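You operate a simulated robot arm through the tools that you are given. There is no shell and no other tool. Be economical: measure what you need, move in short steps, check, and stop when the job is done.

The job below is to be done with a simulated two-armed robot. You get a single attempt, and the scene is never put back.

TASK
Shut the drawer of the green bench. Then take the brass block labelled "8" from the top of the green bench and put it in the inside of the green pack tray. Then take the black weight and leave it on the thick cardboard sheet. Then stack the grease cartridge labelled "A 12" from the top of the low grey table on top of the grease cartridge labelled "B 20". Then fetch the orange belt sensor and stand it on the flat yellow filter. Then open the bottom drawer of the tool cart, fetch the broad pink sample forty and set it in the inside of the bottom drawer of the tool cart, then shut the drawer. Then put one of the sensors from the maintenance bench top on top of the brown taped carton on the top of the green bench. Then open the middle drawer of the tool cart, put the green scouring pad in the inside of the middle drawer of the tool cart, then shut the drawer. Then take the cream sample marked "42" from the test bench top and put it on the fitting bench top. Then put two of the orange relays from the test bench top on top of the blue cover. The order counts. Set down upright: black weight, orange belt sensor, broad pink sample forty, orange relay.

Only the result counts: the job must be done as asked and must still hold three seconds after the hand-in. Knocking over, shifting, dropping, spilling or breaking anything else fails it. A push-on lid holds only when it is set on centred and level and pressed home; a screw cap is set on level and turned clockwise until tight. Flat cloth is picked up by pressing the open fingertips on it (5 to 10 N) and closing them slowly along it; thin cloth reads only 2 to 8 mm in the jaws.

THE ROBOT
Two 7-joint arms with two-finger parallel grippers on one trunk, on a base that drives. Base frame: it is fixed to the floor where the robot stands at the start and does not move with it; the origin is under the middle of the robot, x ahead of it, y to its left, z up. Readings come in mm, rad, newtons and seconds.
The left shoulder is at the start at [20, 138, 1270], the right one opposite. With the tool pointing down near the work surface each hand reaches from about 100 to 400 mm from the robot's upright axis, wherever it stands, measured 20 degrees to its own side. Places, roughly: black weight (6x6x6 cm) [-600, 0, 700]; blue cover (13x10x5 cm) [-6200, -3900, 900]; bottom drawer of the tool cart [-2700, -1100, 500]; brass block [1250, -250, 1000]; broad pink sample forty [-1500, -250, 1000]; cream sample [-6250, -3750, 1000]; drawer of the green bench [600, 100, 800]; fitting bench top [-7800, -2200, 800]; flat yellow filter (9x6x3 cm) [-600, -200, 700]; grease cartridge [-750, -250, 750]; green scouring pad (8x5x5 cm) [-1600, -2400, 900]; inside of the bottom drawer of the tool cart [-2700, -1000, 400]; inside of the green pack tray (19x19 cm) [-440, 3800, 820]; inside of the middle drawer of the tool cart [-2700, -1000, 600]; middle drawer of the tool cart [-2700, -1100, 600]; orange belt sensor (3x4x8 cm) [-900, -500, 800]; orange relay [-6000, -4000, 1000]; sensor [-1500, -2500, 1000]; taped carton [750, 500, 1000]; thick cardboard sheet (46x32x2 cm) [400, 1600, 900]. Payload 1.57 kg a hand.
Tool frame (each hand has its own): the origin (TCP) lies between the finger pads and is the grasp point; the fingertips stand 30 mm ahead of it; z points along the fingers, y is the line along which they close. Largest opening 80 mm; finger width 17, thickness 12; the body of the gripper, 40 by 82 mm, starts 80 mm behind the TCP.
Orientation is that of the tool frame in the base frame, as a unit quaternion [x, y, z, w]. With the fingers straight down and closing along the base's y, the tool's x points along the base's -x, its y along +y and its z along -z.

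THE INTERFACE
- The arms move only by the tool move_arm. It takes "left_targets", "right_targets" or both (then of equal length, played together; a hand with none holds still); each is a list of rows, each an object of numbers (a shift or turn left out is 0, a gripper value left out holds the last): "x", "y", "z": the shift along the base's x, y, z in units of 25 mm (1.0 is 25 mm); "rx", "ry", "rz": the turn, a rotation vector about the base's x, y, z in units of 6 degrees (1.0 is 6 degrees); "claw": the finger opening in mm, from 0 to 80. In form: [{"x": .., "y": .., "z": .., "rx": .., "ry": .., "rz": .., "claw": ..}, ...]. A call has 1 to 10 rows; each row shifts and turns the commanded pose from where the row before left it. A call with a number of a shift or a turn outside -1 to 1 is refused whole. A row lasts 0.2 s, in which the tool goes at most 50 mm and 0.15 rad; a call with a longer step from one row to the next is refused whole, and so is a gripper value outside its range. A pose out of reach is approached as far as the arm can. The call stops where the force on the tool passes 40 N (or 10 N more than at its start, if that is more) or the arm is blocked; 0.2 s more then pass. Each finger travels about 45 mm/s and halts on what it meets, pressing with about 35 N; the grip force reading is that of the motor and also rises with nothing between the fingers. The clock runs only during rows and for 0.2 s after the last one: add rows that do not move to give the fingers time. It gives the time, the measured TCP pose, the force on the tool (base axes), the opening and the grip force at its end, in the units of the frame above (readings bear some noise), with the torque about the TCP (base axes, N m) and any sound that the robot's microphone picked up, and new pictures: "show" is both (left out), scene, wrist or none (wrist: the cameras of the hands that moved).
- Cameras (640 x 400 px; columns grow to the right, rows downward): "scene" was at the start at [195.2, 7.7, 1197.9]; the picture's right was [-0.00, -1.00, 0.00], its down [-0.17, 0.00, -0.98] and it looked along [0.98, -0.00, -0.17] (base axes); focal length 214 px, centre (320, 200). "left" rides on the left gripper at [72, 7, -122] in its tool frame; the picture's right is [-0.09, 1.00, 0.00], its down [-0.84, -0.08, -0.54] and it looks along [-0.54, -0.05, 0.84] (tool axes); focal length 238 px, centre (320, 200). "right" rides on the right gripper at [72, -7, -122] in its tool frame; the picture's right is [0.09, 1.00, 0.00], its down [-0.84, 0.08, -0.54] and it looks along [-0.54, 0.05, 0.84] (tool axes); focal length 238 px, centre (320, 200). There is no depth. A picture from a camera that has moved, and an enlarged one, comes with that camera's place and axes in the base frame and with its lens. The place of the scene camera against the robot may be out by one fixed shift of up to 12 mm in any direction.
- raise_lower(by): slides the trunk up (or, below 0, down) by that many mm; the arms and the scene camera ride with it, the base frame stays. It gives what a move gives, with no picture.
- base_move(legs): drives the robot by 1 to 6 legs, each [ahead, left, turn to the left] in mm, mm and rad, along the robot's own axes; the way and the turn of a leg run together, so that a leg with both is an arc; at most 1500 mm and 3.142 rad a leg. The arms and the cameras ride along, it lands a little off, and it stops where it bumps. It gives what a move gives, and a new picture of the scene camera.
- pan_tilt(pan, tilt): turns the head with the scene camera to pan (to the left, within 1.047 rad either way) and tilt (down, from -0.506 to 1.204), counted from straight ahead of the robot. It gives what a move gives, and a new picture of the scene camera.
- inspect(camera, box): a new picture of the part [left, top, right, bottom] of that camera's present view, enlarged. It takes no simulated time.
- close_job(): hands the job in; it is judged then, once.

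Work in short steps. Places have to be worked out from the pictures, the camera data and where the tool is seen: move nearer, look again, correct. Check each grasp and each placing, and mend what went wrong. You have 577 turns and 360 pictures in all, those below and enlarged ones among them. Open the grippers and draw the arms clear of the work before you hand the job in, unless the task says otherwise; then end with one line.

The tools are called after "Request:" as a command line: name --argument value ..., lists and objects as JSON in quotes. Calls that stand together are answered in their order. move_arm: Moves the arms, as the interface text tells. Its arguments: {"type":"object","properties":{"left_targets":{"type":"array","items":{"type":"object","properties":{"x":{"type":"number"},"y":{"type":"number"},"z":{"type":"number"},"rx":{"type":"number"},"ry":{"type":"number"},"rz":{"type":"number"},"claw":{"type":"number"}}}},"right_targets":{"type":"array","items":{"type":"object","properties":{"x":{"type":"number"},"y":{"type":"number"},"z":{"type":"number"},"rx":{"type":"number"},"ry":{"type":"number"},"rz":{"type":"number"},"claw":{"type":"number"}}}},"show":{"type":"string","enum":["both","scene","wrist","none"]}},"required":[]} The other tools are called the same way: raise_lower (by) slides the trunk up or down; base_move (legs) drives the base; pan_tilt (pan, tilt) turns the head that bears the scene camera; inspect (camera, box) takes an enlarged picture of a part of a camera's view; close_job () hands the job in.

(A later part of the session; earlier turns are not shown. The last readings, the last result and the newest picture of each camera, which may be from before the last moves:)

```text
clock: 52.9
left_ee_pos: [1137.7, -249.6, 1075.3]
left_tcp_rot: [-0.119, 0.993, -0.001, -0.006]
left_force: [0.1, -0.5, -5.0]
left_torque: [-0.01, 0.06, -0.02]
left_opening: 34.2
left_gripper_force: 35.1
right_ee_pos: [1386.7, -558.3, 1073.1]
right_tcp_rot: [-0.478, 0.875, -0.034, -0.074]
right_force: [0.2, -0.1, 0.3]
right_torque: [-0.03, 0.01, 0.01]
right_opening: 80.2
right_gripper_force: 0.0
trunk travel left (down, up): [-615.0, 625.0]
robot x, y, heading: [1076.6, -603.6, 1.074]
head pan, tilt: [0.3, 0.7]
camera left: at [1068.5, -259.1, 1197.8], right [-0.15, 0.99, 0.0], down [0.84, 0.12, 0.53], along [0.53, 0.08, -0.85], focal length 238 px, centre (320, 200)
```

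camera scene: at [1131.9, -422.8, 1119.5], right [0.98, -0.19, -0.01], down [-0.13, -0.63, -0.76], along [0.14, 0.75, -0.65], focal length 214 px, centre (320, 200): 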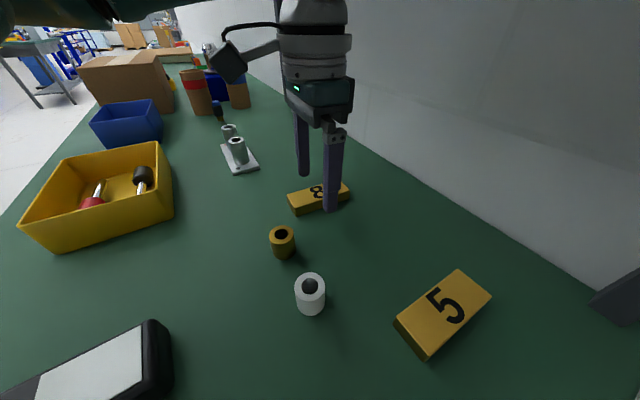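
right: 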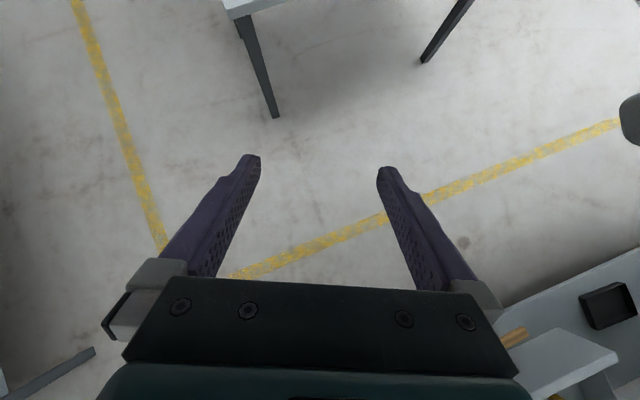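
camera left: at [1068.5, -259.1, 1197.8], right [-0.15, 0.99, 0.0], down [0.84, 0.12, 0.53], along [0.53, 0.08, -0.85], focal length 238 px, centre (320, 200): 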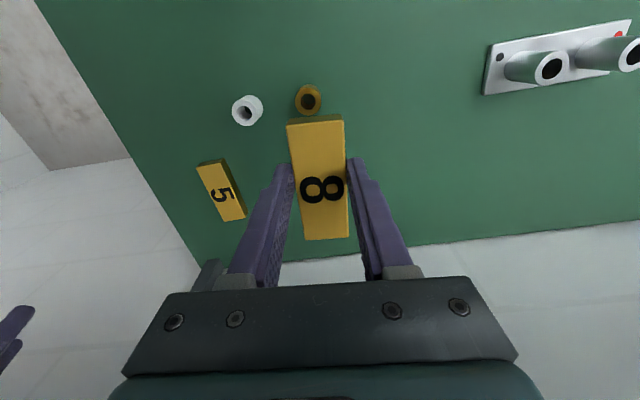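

Block held. I back away from the bench, turn to look along the aisle, and shift out into it.

Request:
base_move --legs '[[-430, 0, 0], [0, 0, 0.82], [0, 380, 0]]'

Request:
pan_tilt --pan 0 --tilt 0.2

```text
clock: 59.7
left_ee_pos: [297.8, -817.7, 1074.8]
left_tcp_rot: [-0.511, 0.859, -0.002, -0.002]
left_force: [-0.3, 0.4, -4.4]
left_torque: [-0.03, 0.01, 0.01]
left_opening: 34.7
left_gripper_force: 35.0
right_ee_pos: [692.7, -839.4, 1073.8]
right_tcp_rot: [0.792, -0.606, 0.06, 0.049]
right_force: [-0.3, 0.7, -0.8]
right_torque: [0.0, 0.01, 0.0]
right_opening: 80.0
right_gripper_force: 0.0
trunk travel left (down, up): [-615.0, 625.0]
robot x, y, heading: [513.7, -1105.9, 1.908]
head pan, tilt: [0.3, 0.7]
camera scene: at [432.0, -938.9, 1119.9], right [0.8, 0.6, 0.0], down [0.38, -0.52, -0.76], along [-0.46, 0.61, -0.64], focal length 214 px, centre (320, 200)
```

scene: 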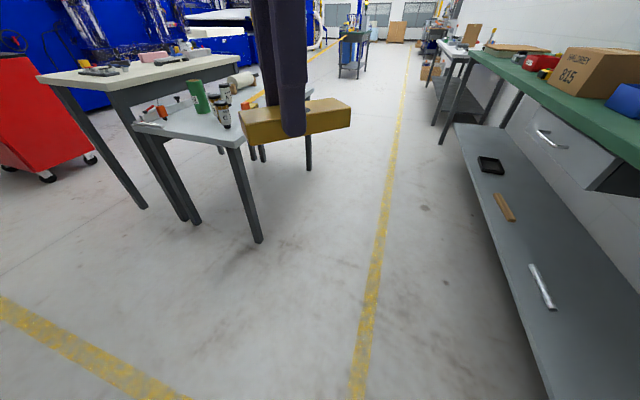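

```text
clock: 60.6
left_ee_pos: [298.2, -816.9, 1074.7]
left_tcp_rot: [-0.512, 0.859, -0.002, -0.003]
left_force: [0.7, 0.0, -4.2]
left_torque: [-0.08, 0.03, 0.0]
left_opening: 34.7
left_gripper_force: 35.6
right_ee_pos: [693.2, -839.5, 1073.0]
right_tcp_rot: [0.792, -0.606, 0.06, 0.049]
right_force: [-0.3, 0.7, 0.0]
right_torque: [0.02, 0.02, 0.02]
right_opening: 80.1
right_gripper_force: 0.0
trunk travel left (down, up): [-615.0, 625.0]
robot x, y, heading: [512.9, -1109.9, 1.911]
head pan, tilt: [0.0, 0.201]
camera scene: at [451.7, -919.2, 1165.2], right [0.94, 0.33, 0.0], down [0.07, -0.19, -0.98], along [-0.33, 0.92, -0.2], focal length 214 px, centre (320, 200)
```

scene: 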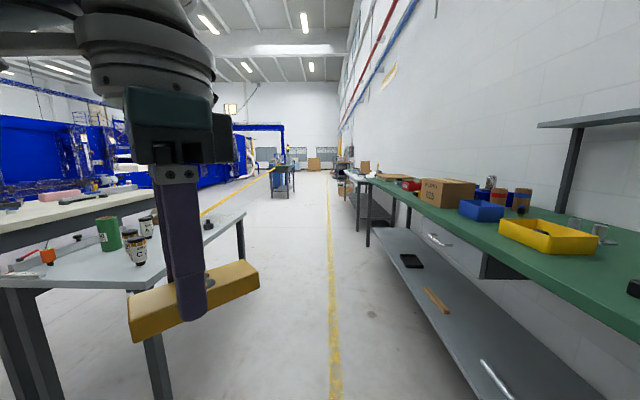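

The aisle is clear. I drive along it.

Request:
base_move --legs '[[1500, -30, 0], [1500, 0, 0], [600, 0, 0]]'

Request:
pan_tilt --pan -0.5 --tilt 0.4

```text
refused: leg 1 is longer than a leg can be; nothing moved
```

```text
clock: 61.6
left_ee_pos: [297.2, -817.7, 1074.5]
left_tcp_rot: [-0.511, 0.859, -0.002, -0.003]
left_force: [-0.1, 0.5, -4.5]
left_torque: [-0.06, 0.02, -0.02]
left_opening: 34.7
left_gripper_force: 35.0
right_ee_pos: [693.0, -840.4, 1073.5]
right_tcp_rot: [0.792, -0.606, 0.06, 0.05]
right_force: [0.4, -0.2, 0.1]
right_torque: [0.03, -0.01, 0.01]
right_opening: 80.1
right_gripper_force: 0.1
trunk travel left (down, up): [-615.0, 625.0]
robot x, y, heading: [514.0, -1109.0, 1.911]
head pan, tilt: [-0.499, 0.4]
camera scene: at [497.4, -915.6, 1146.8], right [0.99, -0.16, 0.0], down [-0.06, -0.38, -0.92], along [0.15, 0.91, -0.39], focal length 214 px, centre (320, 200)
```

scene: 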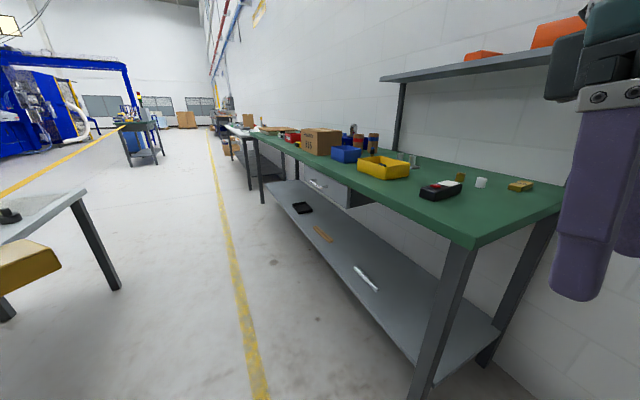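

The leg was slightly too long; I retry with shorter legs.

Request:
base_move --legs '[[1450, -40, 0], [1450, -10, 0], [700, 0, 0]]'

```text
clock: 78.9
left_ee_pos: [-763.3, 2592.7, 1075.0]
left_tcp_rot: [-0.498, 0.867, -0.003, -0.003]
left_force: [0.3, 1.0, -3.7]
left_torque: [-0.07, 0.03, 0.0]
left_opening: 34.7
left_gripper_force: 35.4
right_ee_pos: [-369.1, 2557.2, 1073.4]
right_tcp_rot: [0.783, -0.618, 0.059, 0.05]
right_force: [0.5, 0.8, -0.2]
right_torque: [0.03, 0.02, 0.0]
right_opening: 79.9
right_gripper_force: 0.1
trunk travel left (down, up): [-615.0, 625.0]
robot x, y, heading: [-559.8, 2295.2, 1.884]
head pan, tilt: [-0.499, 0.4]
camera scene: at [-566.4, 2487.9, 1146.8], right [0.98, -0.19, 0.0], down [-0.07, -0.38, -0.92], along [0.17, 0.9, -0.39], focal length 214 px, centre (320, 200)
```

scene: 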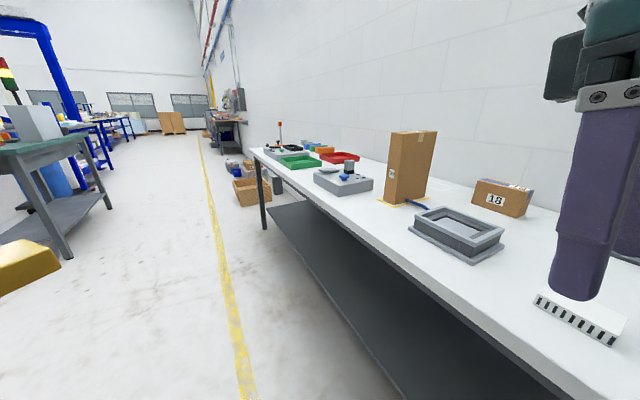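

The green tray lies at about (-458,3824). I drive alongside and turn to face the bench.

Request:
base_move --legs '[[1280, 0, 0], [0, 0, -1.555]]'

Request:
pan_tilt --pan 0 --tilt 0.7

```text
clock: 89.1
left_ee_pos: [-674.8, 3737.6, 1074.7]
left_tcp_rot: [0.239, 0.971, 0.0, -0.004]
left_force: [-0.3, 0.4, -3.8]
left_torque: [0.03, 0.07, 0.0]
left_opening: 34.7
left_gripper_force: 34.9
right_ee_pos: [-692.0, 3341.5, 1073.7]
right_tcp_rot: [-0.138, 0.987, -0.008, -0.077]
right_force: [0.0, 0.3, 0.5]
right_torque: [0.02, 0.0, 0.04]
right_opening: 80.0
right_gripper_force: 0.0
trunk travel left (down, up): [-615.0, 625.0]
robot x, y, heading: [-961.1, 3520.5, 0.355]
head pan, tilt: [-0.499, 0.4]
camera scene: at [-775.7, 3546.0, 1146.8], right [-0.15, -0.99, 0.0], down [-0.39, 0.06, -0.92], along [0.91, -0.13, -0.39], focal length 214 px, centre (320, 200)
```

scene: 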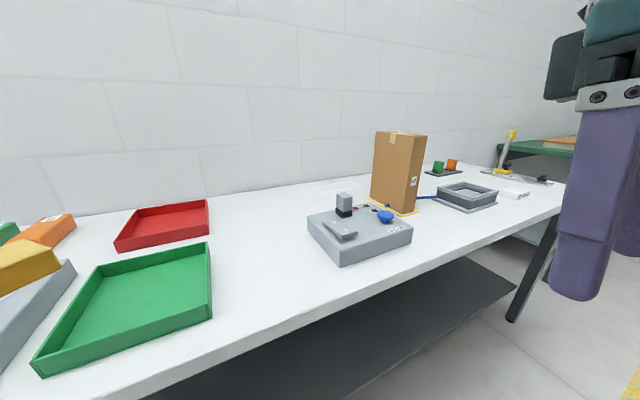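

```text
clock: 90.1
left_ee_pos: [-674.8, 3738.1, 1076.0]
left_tcp_rot: [0.239, 0.971, 0.0, -0.003]
left_force: [0.0, 0.0, -5.2]
left_torque: [-0.02, 0.05, 0.0]
left_opening: 34.6
left_gripper_force: 34.8
right_ee_pos: [-690.6, 3343.0, 1074.1]
right_tcp_rot: [-0.138, 0.987, -0.007, -0.078]
right_force: [-0.1, 0.1, 0.1]
right_torque: [-0.03, -0.01, 0.04]
right_opening: 80.0
right_gripper_force: 0.0
trunk travel left (down, up): [-615.0, 625.0]
robot x, y, heading: [-958.9, 3519.7, 0.352]
head pan, tilt: [0.0, 0.7]
camera scene: at [-787.6, 3588.8, 1119.9], right [0.34, -0.94, 0.0], down [-0.6, -0.22, -0.77], along [0.72, 0.26, -0.64], focal length 214 px, centre (320, 200)
```

scene: 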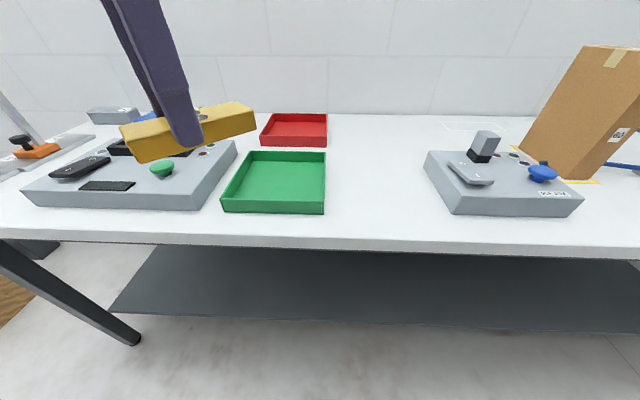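

Tray centre ≈(-415,3836). I drive 240 mm closer and then position the left hand.

Request:
base_move --legs '[[240, 0, 0]]'

Request:
move_arm --left_targets '[{"z": -1}, {"z": -1}, {"z": -1}]' --show "wrist"

```text
clock: 91.9
left_ee_pos: [-447.2, 3821.3, 1075.7]
left_tcp_rot: [0.24, 0.971, 0.0, -0.003]
left_force: [0.7, 0.2, -4.2]
left_torque: [0.04, 0.01, 0.01]
left_opening: 34.6
left_gripper_force: 35.0
right_ee_pos: [-464.7, 3424.8, 1073.6]
right_tcp_rot: [-0.138, 0.987, -0.007, -0.077]
right_force: [0.1, 0.8, 0.0]
right_torque: [-0.03, 0.01, 0.01]
right_opening: 80.1
right_gripper_force: 0.0
trunk travel left (down, up): [-615.0, 625.0]
robot x, y, heading: [-737.0, 3600.4, 0.35]
head pan, tilt: [0.0, 0.7]
camera scene: at [-560.1, 3671.8, 1119.9], right [0.34, -0.94, 0.0], down [-0.61, -0.22, -0.76], along [0.72, 0.26, -0.64], focal length 214 px, centre (320, 200)
```

scene: 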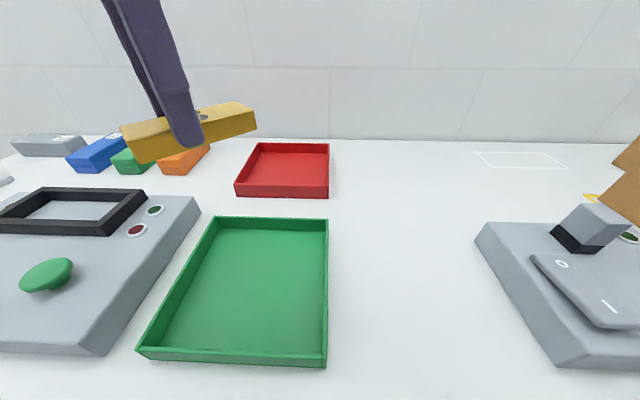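

```text
clock: 92.7
left_ee_pos: [-447.5, 3821.3, 999.8]
left_tcp_rot: [0.24, 0.971, 0.0, -0.003]
left_force: [-1.0, 0.3, -4.8]
left_torque: [0.01, 0.06, -0.01]
left_opening: 34.4
left_gripper_force: 34.9
right_ee_pos: [-465.0, 3424.9, 1073.6]
right_tcp_rot: [-0.138, 0.987, -0.007, -0.078]
right_force: [0.0, -0.4, -0.1]
right_torque: [0.03, 0.01, -0.03]
right_opening: 80.0
right_gripper_force: 0.1
trunk travel left (down, up): [-615.0, 625.0]
robot x, y, heading: [-739.3, 3597.5, 0.35]
head pan, tilt: [0.0, 0.7]
camera left: at [-507.4, 3860.2, 1120.9], right [0.55, 0.84, 0.0], down [0.71, -0.46, 0.54], along [0.45, -0.29, -0.84], focal length 238 px, centre (320, 200)
```

left: 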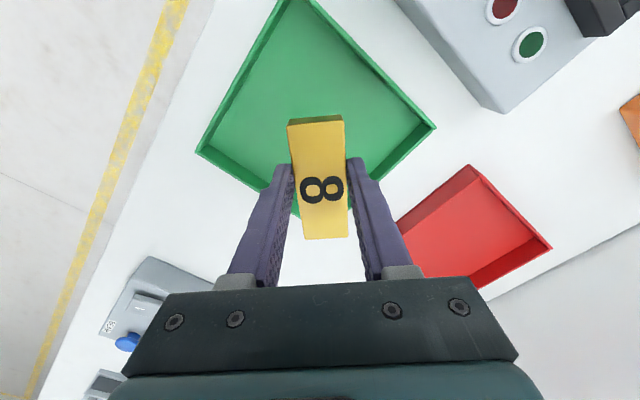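

Tray centre is about (-424,3827); I shift over it and descend part-way.

Request:
move_arm --left_targets '[{"x": 0.45, "y": 0.12, "z": -0.8}, {"x": 0.45, "y": 0.12, "z": -0.8}, {"z": -1}, {"z": -1}, {"z": -0.8}]'

```text
clock: 93.9
left_ee_pos: [-425.4, 3826.3, 889.5]
left_tcp_rot: [0.241, 0.971, 0.0, -0.003]
left_force: [-0.9, -0.4, -3.8]
left_torque: [0.01, 0.06, 0.01]
left_opening: 34.6
left_gripper_force: 34.8
right_ee_pos: [-464.5, 3424.1, 1073.4]
right_tcp_rot: [-0.137, 0.987, -0.008, -0.077]
right_force: [-0.9, 0.5, 0.3]
right_torque: [0.02, 0.01, 0.0]
right_opening: 79.9
right_gripper_force: 0.1
trunk travel left (down, up): [-615.0, 625.0]
robot x, y, heading: [-735.9, 3601.0, 0.351]
head pan, tilt: [0.0, 0.7]
camera scene: at [-560.2, 3671.7, 1119.9], right [0.34, -0.94, 0.0], down [-0.61, -0.22, -0.76], along [0.72, 0.26, -0.64], focal length 214 px, centre (320, 200)
camera left: at [-484.8, 3865.0, 1011.4], right [0.55, 0.84, 0.0], down [0.71, -0.46, 0.54], along [0.45, -0.29, -0.84], focal length 238 px, centre (320, 200)
```

scene: 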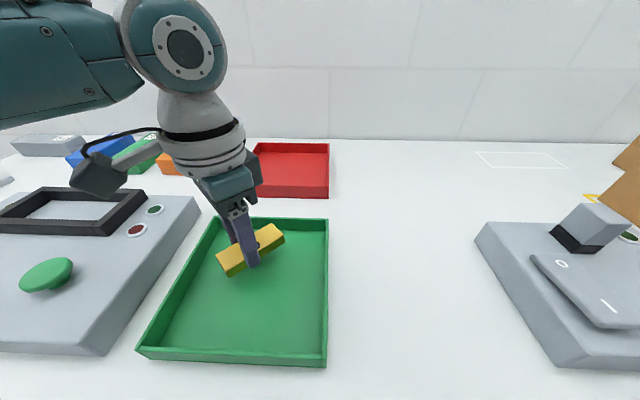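
left: 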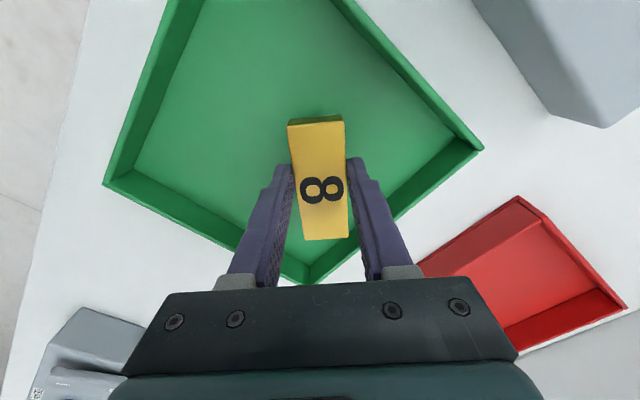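

Block is over the tray, about 15 mm off centre. I correct and lower in small steps until light contact.

Request:
move_arm --left_targets '[{"y": -0.5, "z": -0.4}, {"z": -0.4}, {"z": -0.3}, {"z": -0.3}]' --show "wrist"

```text
clock: 94.9
left_ee_pos: [-423.6, 3814.4, 858.9]
left_tcp_rot: [0.241, 0.97, 0.0, -0.001]
left_force: [-9.7, -2.7, 37.5]
left_torque: [0.06, 0.21, 0.01]
left_opening: 35.0
left_gripper_force: 35.3
right_ee_pos: [-464.4, 3425.4, 1074.9]
right_tcp_rot: [-0.137, 0.988, -0.006, -0.077]
right_force: [-0.1, 0.2, 1.0]
right_torque: [0.0, 0.03, -0.02]
right_opening: 80.1
right_gripper_force: 0.1
trunk travel left (down, up): [-615.0, 625.0]
robot x, y, heading: [-735.3, 3601.5, 0.351]
head pan, tilt: [0.0, 0.7]
camera left: at [-483.2, 3853.3, 980.2], right [0.55, 0.84, 0.0], down [0.7, -0.46, 0.54], along [0.45, -0.3, -0.84], focal length 238 px, centre (320, 200)
```

left: 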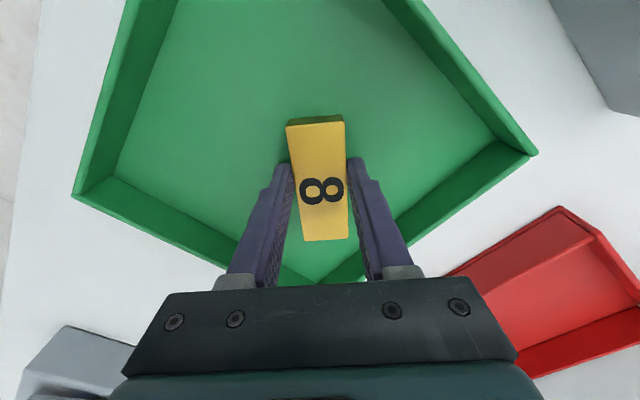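

Contact felt at TCP z≈859 (block on the tray floor). I ease up a touch, open and lift away.

Request:
move_arm --left_targets '[{"z": 0.1}, {"claw": 60}, {}, {}, {"z": 0.6}, {"z": 1}, {"z": 1}, {"z": 1}, {"z": 1}, {"z": 1}]'

```text
clock: 97.1
left_ee_pos: [-425.1, 3814.8, 997.5]
left_tcp_rot: [0.24, 0.971, 0.0, -0.003]
left_force: [-0.8, 0.6, 0.2]
left_torque: [0.0, 0.02, -0.03]
left_opening: 59.9
left_gripper_force: 0.0
right_ee_pos: [-463.7, 3424.8, 1074.5]
right_tcp_rot: [-0.137, 0.988, -0.008, -0.077]
right_force: [-0.9, -0.1, -0.1]
right_torque: [0.0, 0.01, 0.01]
right_opening: 80.1
right_gripper_force: 0.1
trunk travel left (down, up): [-615.0, 625.0]
robot x, y, heading: [-736.0, 3601.4, 0.353]
head pan, tilt: [0.0, 0.7]
camera scene: at [-559.9, 3672.1, 1120.0], right [0.34, -0.94, 0.0], down [-0.6, -0.22, -0.77], along [0.72, 0.26, -0.64], focal length 214 px, centre (320, 200)
camera left: at [-484.0, 3853.9, 1120.0], right [0.55, 0.84, 0.0], down [0.71, -0.46, 0.54], along [0.45, -0.29, -0.84], focal length 238 px, centre (320, 200)
```

scene: 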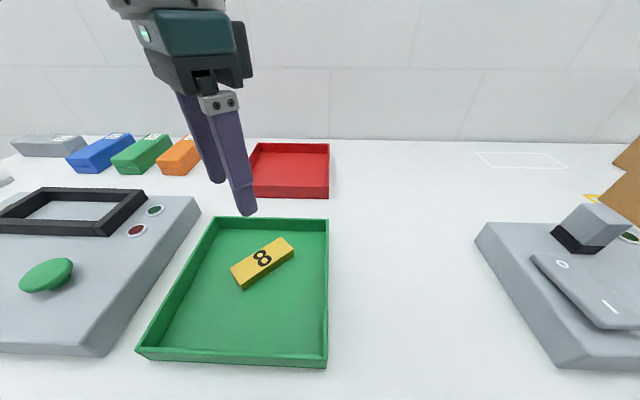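
left: 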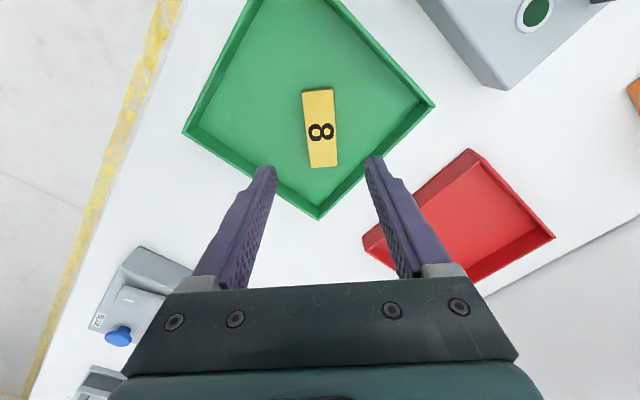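

Block "8" rests in the green tray. Next the black weight: I raise the hand, back out and drive back along the aisle, looking at the cardboard sheet on the way.

Request:
move_arm --left_targets '[{"z": 1, "claw": 80}, {"z": 1}, {"z": 1}]' --show "none"

Request:
base_move --legs '[[-270, 0, 0], [0, 0, -1.595], [1400, 0, 0], [700, 0, 0]]'

Request:
pan_tilt --pan 0.8 --tilt 0.4

```text
clock: 97.9
left_ee_pos: [-424.6, 3813.2, 1073.1]
left_tcp_rot: [0.241, 0.971, 0.0, -0.004]
left_force: [-0.4, -0.5, -0.1]
left_torque: [0.03, 0.0, 0.01]
left_opening: 80.0
left_gripper_force: 0.0
right_ee_pos: [-464.3, 3424.8, 1072.9]
right_tcp_rot: [-0.138, 0.987, -0.007, -0.078]
right_force: [-0.6, -0.3, 0.3]
right_torque: [-0.01, 0.0, -0.01]
right_opening: 80.1
right_gripper_force: 0.1
trunk travel left (down, up): [-615.0, 625.0]
robot x, y, heading: [-733.2, 3598.2, 0.352]
head pan, tilt: [0.0, 0.7]
```

```text
clock: 113.6
left_ee_pos: [-130.3, 1221.6, 1074.0]
left_tcp_rot: [0.863, 0.505, 0.002, -0.002]
left_force: [-0.6, 0.1, -0.5]
left_torque: [0.01, 0.0, 0.0]
left_opening: 79.9
left_gripper_force: 0.0
right_ee_pos: [-517.5, 1272.1, 1073.5]
right_tcp_rot: [0.612, 0.787, 0.05, -0.059]
right_force: [0.3, -0.7, -0.4]
right_torque: [-0.01, -0.01, 0.01]
right_opening: 80.0
right_gripper_force: 0.0
trunk travel left (down, up): [-615.0, 625.0]
robot x, y, heading: [-333.4, 1539.3, -1.248]
head pan, tilt: [0.0, 0.7]
camera scene: at [-273.4, 1371.5, 1120.0], right [-0.95, -0.32, 0.0], down [-0.2, 0.61, -0.77], along [0.24, -0.73, -0.64], focal length 214 px, centre (320, 200)
```

scene: 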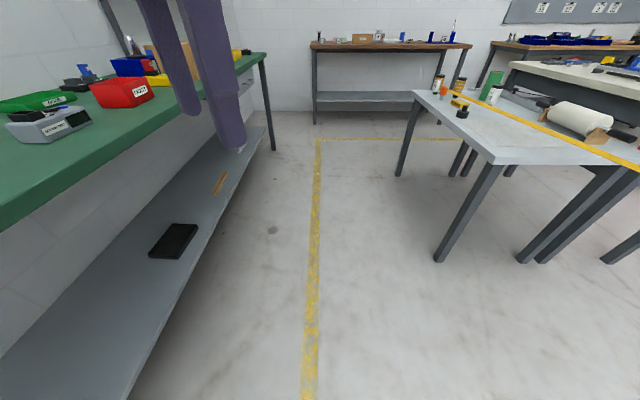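

```text
clock: 114.7
left_ee_pos: [-130.7, 1221.8, 1072.3]
left_tcp_rot: [0.863, 0.504, 0.003, -0.002]
left_force: [-0.6, 0.2, 0.2]
left_torque: [-0.03, 0.0, 0.0]
left_opening: 79.8
left_gripper_force: 0.1
right_ee_pos: [-518.4, 1273.6, 1074.3]
right_tcp_rot: [0.612, 0.787, 0.05, -0.059]
right_force: [-0.5, -1.2, 0.8]
right_torque: [0.04, 0.04, -0.02]
right_opening: 79.9
right_gripper_force: 0.1
trunk travel left (down, up): [-615.0, 625.0]
robot x, y, heading: [-332.9, 1543.5, -1.248]
head pan, tilt: [0.799, 0.4]
camera scene: at [-216.9, 1411.8, 1146.8], right [-0.44, -0.9, 0.0], down [-0.35, 0.17, -0.92], along [0.83, -0.4, -0.39], focal length 214 px, centre (320, 200)
```

scene: 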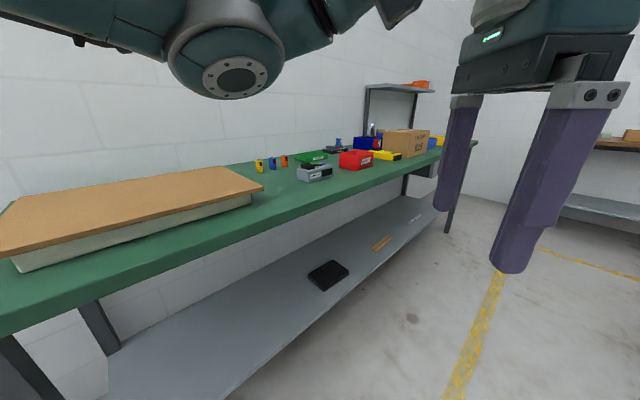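

The cardboard sheet lies on a pad at the bench's left end. I go on to the grey table and turn to face it.

Request:
base_move --legs '[[1300, 0, 0], [0, 0, -1.57]]'

Request:
pan_tilt --pan 0 --tilt 0.5

```text
clock: 125.2
left_ee_pos: [-239.3, 81.2, 1072.7]
left_tcp_rot: [0.966, -0.258, 0.004, 0.001]
left_force: [0.7, 0.4, -0.2]
left_torque: [-0.01, -0.02, -0.01]
left_opening: 80.2
left_gripper_force: 0.1
right_ee_pos: [-184.5, 468.1, 1073.4]
right_tcp_rot: [0.99, 0.12, 0.078, -0.006]
right_force: [-0.6, -0.7, -0.1]
right_torque: [0.01, 0.01, -0.02]
right_opening: 79.8
right_gripper_force: 0.0
trunk travel left (down, up): [-615.0, 625.0]
robot x, y, heading: [82.7, 280.9, -2.831]
head pan, tilt: [0.799, 0.4]
camera scene: at [-53.2, 176.5, 1146.8], right [-0.9, 0.44, 0.0], down [0.17, 0.35, -0.92], along [-0.41, -0.83, -0.39], focal length 214 px, centre (320, 200)
```

scene: 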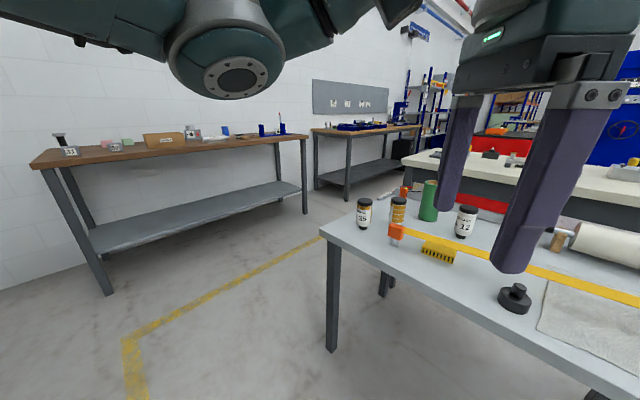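

```text
clock: 126.3
left_ee_pos: [-239.6, 80.5, 1072.2]
left_tcp_rot: [0.966, -0.258, 0.004, 0.0]
left_force: [0.3, -0.5, -0.5]
left_torque: [0.01, -0.03, -0.02]
left_opening: 80.2
left_gripper_force: 0.0
right_ee_pos: [-184.9, 469.5, 1073.9]
right_tcp_rot: [0.99, 0.12, 0.077, -0.006]
right_force: [-0.8, -0.8, -0.5]
right_torque: [-0.01, 0.0, 0.02]
right_opening: 80.1
right_gripper_force: 0.0
trunk travel left (down, up): [-615.0, 625.0]
robot x, y, heading: [76.9, 282.4, -2.827]
head pan, tilt: [0.0, 0.499]
camera scene: at [-98.8, 231.4, 1137.7], right [-0.31, 0.95, 0.0], down [0.46, 0.15, -0.88], along [-0.83, -0.27, -0.48], focal length 214 px, centre (320, 200)
```

scene: 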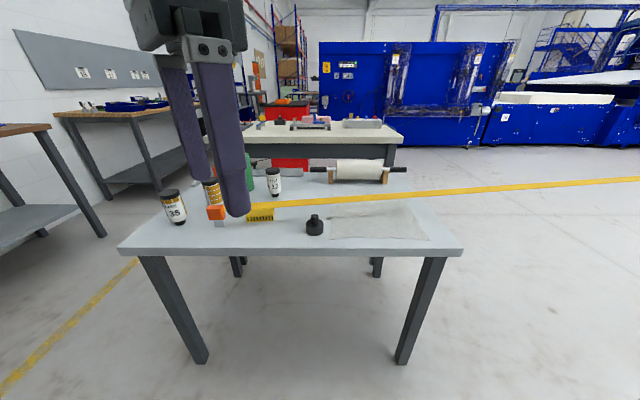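

I see the black weight near the table's front edge. I zoom in to read labels and understand the yellow strip.

Request:
inspect --camera "scene" --box '[140, 140, 460, 260]'

```text
2.00 times, centred on (300, 200) of scene
camera zoom: at [-98.8, 231.4, 1137.7], right [-0.31, 0.95, 0.0], down [0.46, 0.15, -0.88], along [-0.83, -0.27, -0.48], focal length 429 px, centre (360, 200)
```

zoom: 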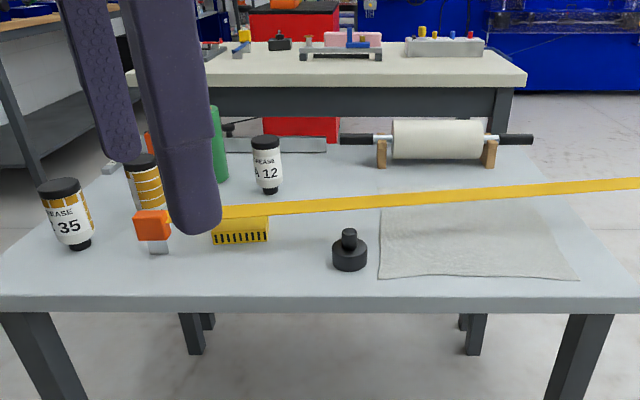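

I pan right to see where that yellow strip goes.

Request:
pan_tilt --pan -0.8 --tilt 0.4

```text
clock: 127.4
left_ee_pos: [-236.9, 81.8, 1073.2]
left_tcp_rot: [0.966, -0.258, 0.004, 0.0]
left_force: [-0.5, 0.2, 0.3]
left_torque: [0.0, -0.01, -0.03]
left_opening: 80.2
left_gripper_force: 0.0
right_ee_pos: [-185.3, 468.2, 1073.4]
right_tcp_rot: [0.99, 0.121, 0.077, -0.006]
right_force: [0.5, 0.5, -0.4]
right_torque: [-0.02, -0.02, 0.0]
right_opening: 79.9
right_gripper_force: 0.1
trunk travel left (down, up): [-615.0, 625.0]
robot x, y, heading: [76.5, 281.9, -2.829]
head pan, tilt: [-0.799, 0.4]
camera scene: at [-94.3, 302.8, 1146.8], right [0.47, 0.89, 0.0], down [0.34, -0.18, -0.92], along [-0.82, 0.43, -0.39], focal length 214 px, centre (320, 200)
```

scene: 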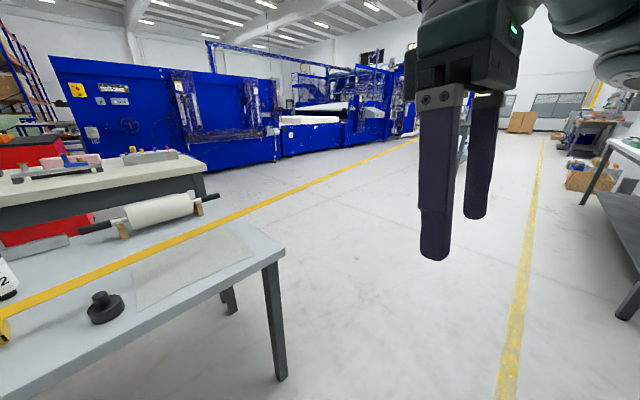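

The strip seems to be a belt at about z 780 crossing the table; I'll keep clear of it. I move so the weight is 360 ahead / 115 left, and lower the trunk for this low table.

Request:
base_move --legs '[[395, -100, 0]]'

Request:
raise_lower --by -150

Request:
pan_tilt --pan 0.1 --tilt 0.7

Request:
inspect --camera "left" --box '[0, 0, 640, 400]'

```text
clock: 130.0
left_ee_pos: [-640.9, 52.1, 1072.5]
left_tcp_rot: [0.967, -0.255, 0.004, 0.0]
left_force: [0.5, 0.4, -0.5]
left_torque: [0.03, 0.0, -0.01]
left_opening: 80.0
left_gripper_force: 0.0
right_ee_pos: [-589.4, 439.5, 1073.8]
right_tcp_rot: [0.989, 0.122, 0.078, -0.005]
right_force: [0.4, 0.2, 0.0]
right_torque: [0.0, 0.0, -0.01]
right_opening: 79.8
right_gripper_force: 0.1
trunk travel left (down, up): [-615.0, 625.0]
robot x, y, heading: [-324.0, 258.3, -2.821]
head pan, tilt: [-0.799, 0.4]
camera scene: at [-498.5, 273.8, 1146.8], right [0.46, 0.89, 0.0], down [0.34, -0.18, -0.92], along [-0.82, 0.43, -0.39], focal length 214 px, centre (320, 200)
```

scene: 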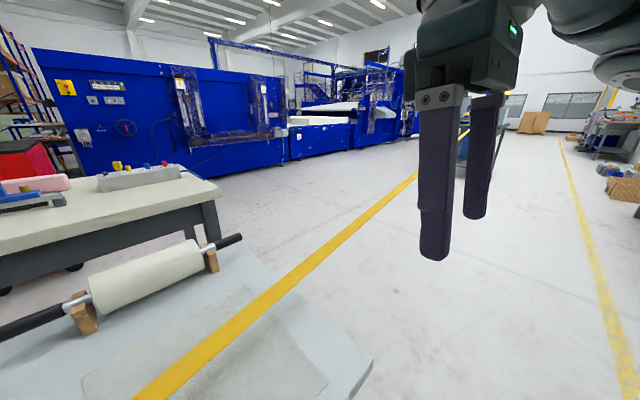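

```text
clock: 131.7
left_ee_pos: [-643.0, 51.8, 922.5]
left_tcp_rot: [0.967, -0.254, 0.004, -0.001]
left_force: [-0.9, -0.5, 0.7]
left_torque: [0.03, 0.0, -0.01]
left_opening: 80.0
left_gripper_force: 0.1
right_ee_pos: [-589.8, 438.4, 925.0]
right_tcp_rot: [0.99, 0.122, 0.077, -0.006]
right_force: [-0.9, -0.8, 0.3]
right_torque: [0.06, -0.03, 0.0]
right_opening: 79.8
right_gripper_force: 0.1
trunk travel left (down, up): [-465.0, 775.0]
robot x, y, heading: [-325.2, 254.7, -2.823]
head pan, tilt: [-0.799, 0.4]
```

```text
clock: 132.9
left_ee_pos: [-642.1, 52.1, 924.3]
left_tcp_rot: [0.967, -0.256, 0.003, 0.0]
left_force: [-0.1, 0.4, 0.1]
left_torque: [0.04, 0.03, 0.02]
left_opening: 80.1
left_gripper_force: 0.0
right_ee_pos: [-590.9, 439.2, 922.8]
right_tcp_rot: [0.99, 0.122, 0.077, -0.006]
right_force: [-0.4, -0.2, 0.3]
right_torque: [0.0, -0.01, -0.01]
right_opening: 80.0
right_gripper_force: 0.0
trunk travel left (down, up): [-465.0, 775.0]
robot x, y, heading: [-326.4, 254.7, -2.822]
head pan, tilt: [0.099, 0.7]
camera scene: at [-494.0, 196.6, 970.0], right [-0.41, 0.91, 0.0], down [0.59, 0.26, -0.77], along [-0.7, -0.31, -0.64], focal length 214 px, centre (320, 200)
```

scene: 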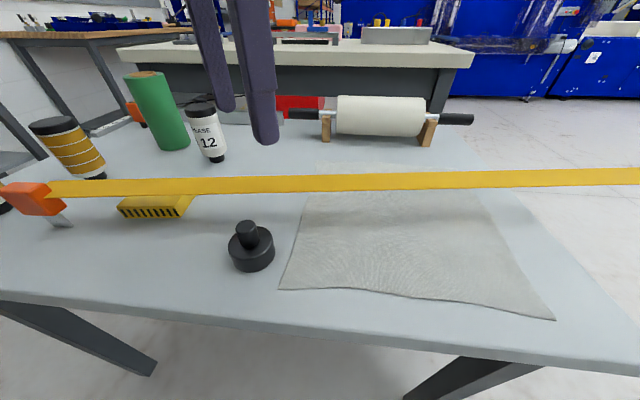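

```text
1.00 times, centred on (320, 200) of left (not enlarged: the box is as wide or as high as the picture)
camera zoom: at [-583.6, 10.8, 1044.7], right [-0.57, -0.82, 0.0], down [-0.69, 0.48, 0.54], along [-0.44, 0.31, -0.84], focal length 238 px, centre (320, 200)
```

zoom: 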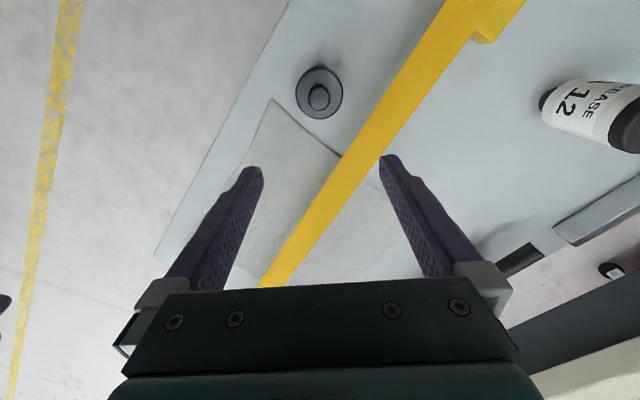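

Weight is at about (-621,38), body centre z≈729. I turn the left hand so that its fingers close parallel to the belt, and centre it above the weight.

Request:
move_arm --left_targets '[{"rz": 1, "x": 0.085, "y": -0.055, "z": -0.1}, {"rz": 1, "x": 0.085, "y": -0.055, "z": -0.1}, {"rz": 1, "x": 0.085, "y": -0.055, "z": -0.1}, {"rz": 1, "x": 0.085, "y": -0.055, "z": -0.1}, {"rz": 1, "x": 0.085, "y": -0.055, "z": -0.1}, {"rz": 1, "x": 0.085, "y": -0.055, "z": -0.1}, {"rz": 1, "x": 0.085, "y": -0.055, "z": -0.1}, {"rz": 1, "x": 0.085, "y": -0.055, "z": -0.1}, {"rz": 1, "x": 0.085, "y": -0.055, "z": -0.1}, {"rz": 0.5, "x": 0.085, "y": -0.055, "z": -0.1}]'

```text
clock: 135.1
left_ee_pos: [-620.9, 36.9, 898.7]
left_tcp_rot: [0.971, 0.238, 0.004, -0.001]
left_force: [0.8, 0.3, 0.4]
left_torque: [-0.03, 0.01, 0.03]
left_opening: 80.2
left_gripper_force: 0.0
right_ee_pos: [-589.1, 438.9, 923.3]
right_tcp_rot: [0.989, 0.122, 0.078, -0.006]
right_force: [0.7, -0.2, -0.4]
right_torque: [-0.02, -0.01, -0.01]
right_opening: 80.0
right_gripper_force: 0.2
trunk travel left (down, up): [-465.0, 775.0]
robot x, y, heading: [-324.7, 256.0, -2.824]
head pan, tilt: [0.099, 0.7]
camera scene: at [-494.0, 196.5, 970.0], right [-0.41, 0.91, 0.0], down [0.59, 0.26, -0.76], along [-0.7, -0.31, -0.64], focal length 214 px, centre (320, 200)
camera left: at [-554.7, 64.1, 1020.0], right [0.38, -0.93, 0.0], down [-0.78, -0.32, 0.54], along [-0.5, -0.2, -0.84], focal length 238 px, centre (320, 200)
```

scene: 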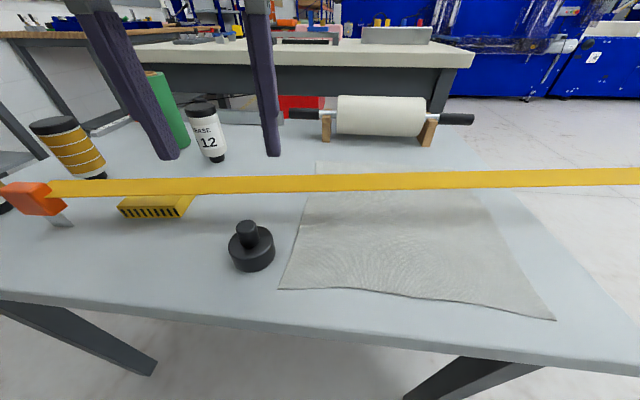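
left: 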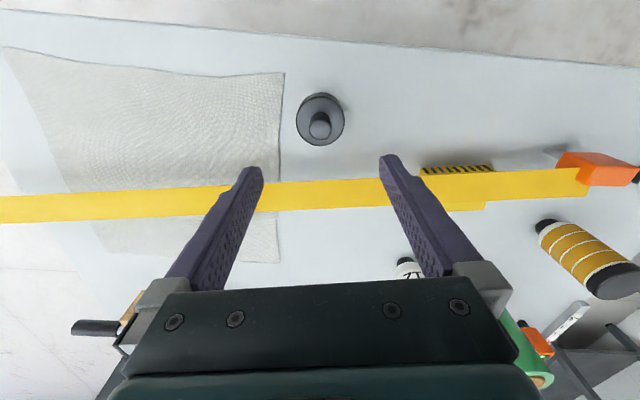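

Aligned, with ~45 mm of margin to the belt. I descend in stages.

Request:
move_arm --left_targets '[{"z": -1}, {"z": -1}, {"z": -1}, {"z": -1}, {"z": -0.9}]'

```text
clock: 136.3
left_ee_pos: [-620.8, 38.4, 776.7]
left_tcp_rot: [0.972, 0.236, 0.003, -0.001]
left_force: [0.8, 0.5, 0.1]
left_torque: [-0.01, -0.03, 0.03]
left_opening: 80.1
left_gripper_force: 0.0
right_ee_pos: [-589.9, 438.7, 924.5]
right_tcp_rot: [0.989, 0.123, 0.077, -0.006]
right_force: [-0.4, 0.0, 0.3]
right_torque: [0.0, 0.0, 0.03]
right_opening: 80.0
right_gripper_force: 0.1
trunk travel left (down, up): [-465.0, 775.0]
robot x, y, heading: [-322.2, 257.0, -2.822]
head pan, tilt: [0.099, 0.7]
camera scene: at [-493.9, 196.6, 970.0], right [-0.41, 0.91, 0.0], down [0.59, 0.26, -0.76], along [-0.7, -0.31, -0.64], focal length 214 px, centre (320, 200)
camera left: at [-553.7, 65.0, 897.3], right [0.38, -0.93, 0.0], down [-0.78, -0.32, 0.54], along [-0.5, -0.2, -0.84], focal length 238 px, centre (320, 200)
```

scene: 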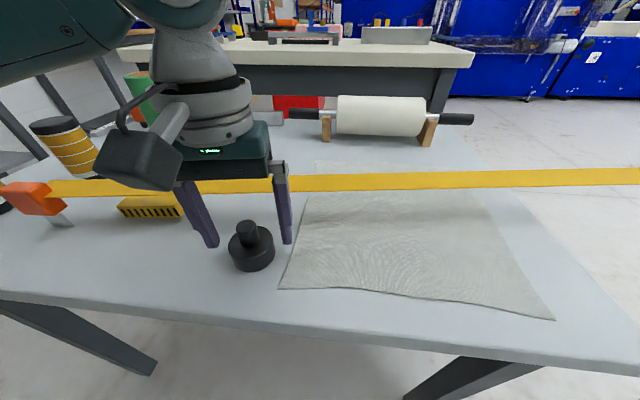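
left: 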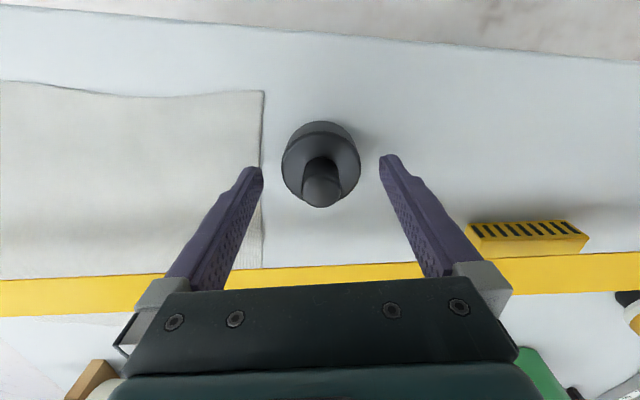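

Centred well. I lower 24 mm and close on the weight's body.

Request:
move_arm --left_targets '[{"x": 0.2, "z": -0.5}, {"z": -0.5}, {"claw": 40}, {}, {}, {}]'

```text
clock: 137.7
left_ee_pos: [-618.2, 37.3, 750.6]
left_tcp_rot: [0.972, 0.237, 0.003, -0.002]
left_force: [-1.7, 2.2, 6.1]
left_torque: [0.08, 0.19, 0.0]
left_opening: 54.8
left_gripper_force: 35.7
right_ee_pos: [-589.4, 439.3, 924.5]
right_tcp_rot: [0.99, 0.122, 0.077, -0.005]
right_force: [-1.2, -0.9, 0.4]
right_torque: [0.03, -0.01, 0.0]
right_opening: 79.7
right_gripper_force: 0.1
trunk travel left (down, up): [-465.0, 775.0]
robot x, y, heading: [-320.6, 253.8, -2.826]
head pan, tilt: [0.099, 0.7]
camera scene: at [-494.6, 196.9, 970.1], right [-0.41, 0.91, 0.0], down [0.59, 0.26, -0.77], along [-0.7, -0.31, -0.64], focal length 214 px, centre (320, 200)
camera left: at [-550.7, 64.6, 873.0], right [0.38, -0.93, 0.0], down [-0.78, -0.32, 0.54], along [-0.5, -0.2, -0.84], focal length 238 px, centre (320, 200)
```

scene: 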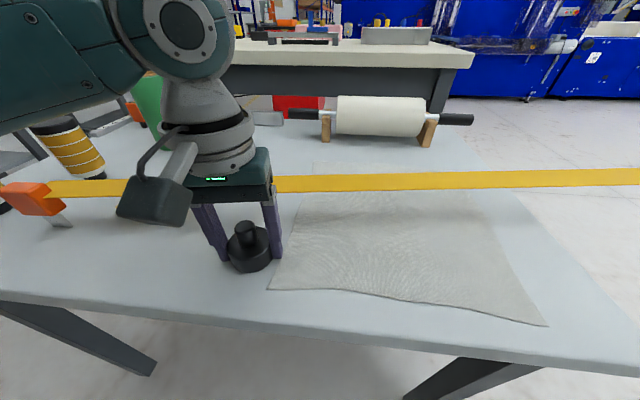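
left: 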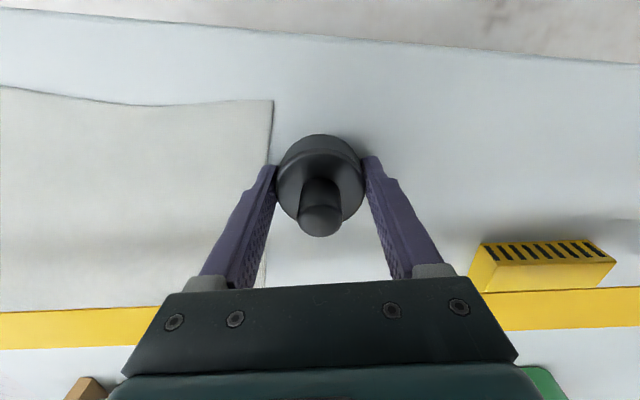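

Grip is on, but the fingertip touched the grey cloth and dragged it ~12 mm. I reopen at the same height to drag it back, before re-gripping higher.

Request:
move_arm --left_targets '[{"claw": 80}, {}, {}]'

```text
clock: 138.5
left_ee_pos: [-617.1, 37.1, 750.6]
left_tcp_rot: [0.971, 0.237, 0.003, -0.002]
left_force: [1.2, -1.5, 6.1]
left_torque: [0.29, 0.17, 0.0]
left_opening: 78.8
left_gripper_force: 0.2
right_ee_pos: [-589.7, 437.8, 923.6]
right_tcp_rot: [0.989, 0.123, 0.077, -0.006]
right_force: [-1.0, -0.7, -0.3]
right_torque: [0.03, 0.0, -0.03]
right_opening: 79.9
right_gripper_force: 0.1
trunk travel left (down, up): [-465.0, 775.0]
robot x, y, heading: [-326.0, 255.4, -2.83]
head pan, tilt: [0.099, 0.7]
camera scene: at [-494.3, 195.9, 970.1], right [-0.41, 0.91, 0.0], down [0.59, 0.26, -0.77], along [-0.7, -0.31, -0.64], focal length 214 px, centre (320, 200)
camera left: at [-550.4, 63.3, 873.0], right [0.38, -0.93, 0.0], down [-0.78, -0.32, 0.54], along [-0.5, -0.2, -0.84], focal length 238 px, centre (320, 200)
```

scene: 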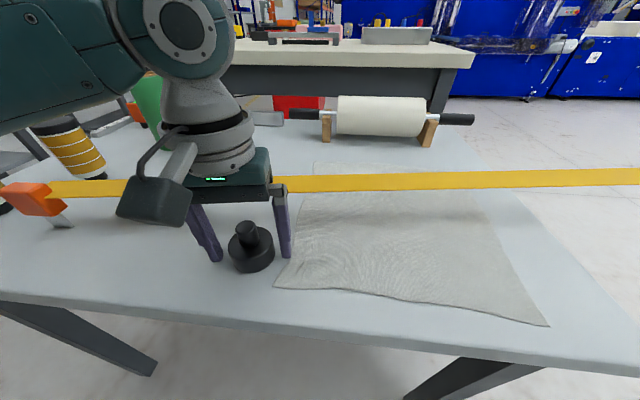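
left: 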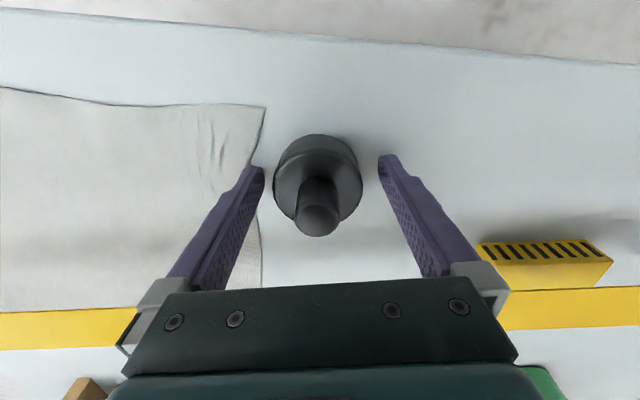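

The cloth came most of the way back. I raise 9 mm and re-grip clear of it.

Request:
move_arm --left_targets '[{"z": 0.36}, {}, {"claw": 40}, {}, {}, {}, {"z": 0.3}, {"z": 0.6}, {"z": 1}]'

```text
clock: 140.5
left_ee_pos: [-616.3, 37.7, 806.4]
left_tcp_rot: [0.971, 0.238, 0.004, -0.001]
left_force: [0.0, 0.5, -6.6]
left_torque: [0.02, -0.01, 0.02]
left_opening: 54.7
left_gripper_force: 35.1
right_ee_pos: [-589.4, 440.1, 924.0]
right_tcp_rot: [0.989, 0.123, 0.078, -0.006]
right_force: [0.1, -0.4, -0.2]
right_torque: [-0.02, 0.0, 0.01]
right_opening: 79.8
right_gripper_force: 0.1
trunk travel left (down, up): [-465.0, 775.0]
robot x, y, heading: [-320.3, 253.9, -2.824]
head pan, tilt: [0.099, 0.7]
camera scene: at [-493.8, 196.7, 969.9], right [-0.41, 0.91, 0.0], down [0.59, 0.26, -0.76], along [-0.7, -0.31, -0.64], focal length 214 px, centre (320, 200)
camera left: at [-549.8, 65.2, 927.8], right [0.38, -0.93, 0.0], down [-0.78, -0.32, 0.54], along [-0.5, -0.2, -0.84], focal length 238 px, centre (320, 200)
```

scene: 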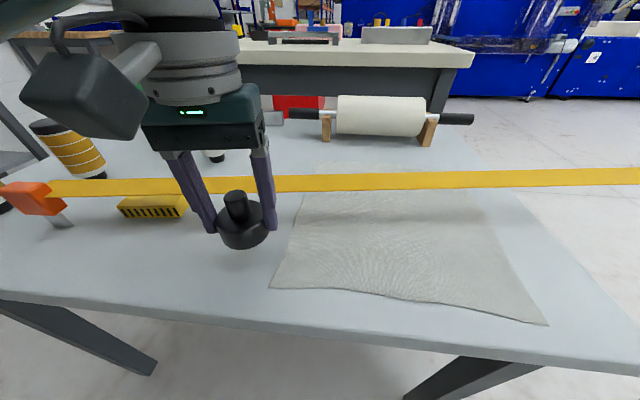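
left: 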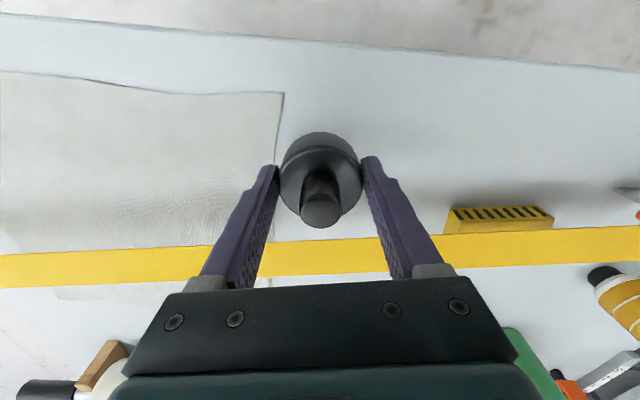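

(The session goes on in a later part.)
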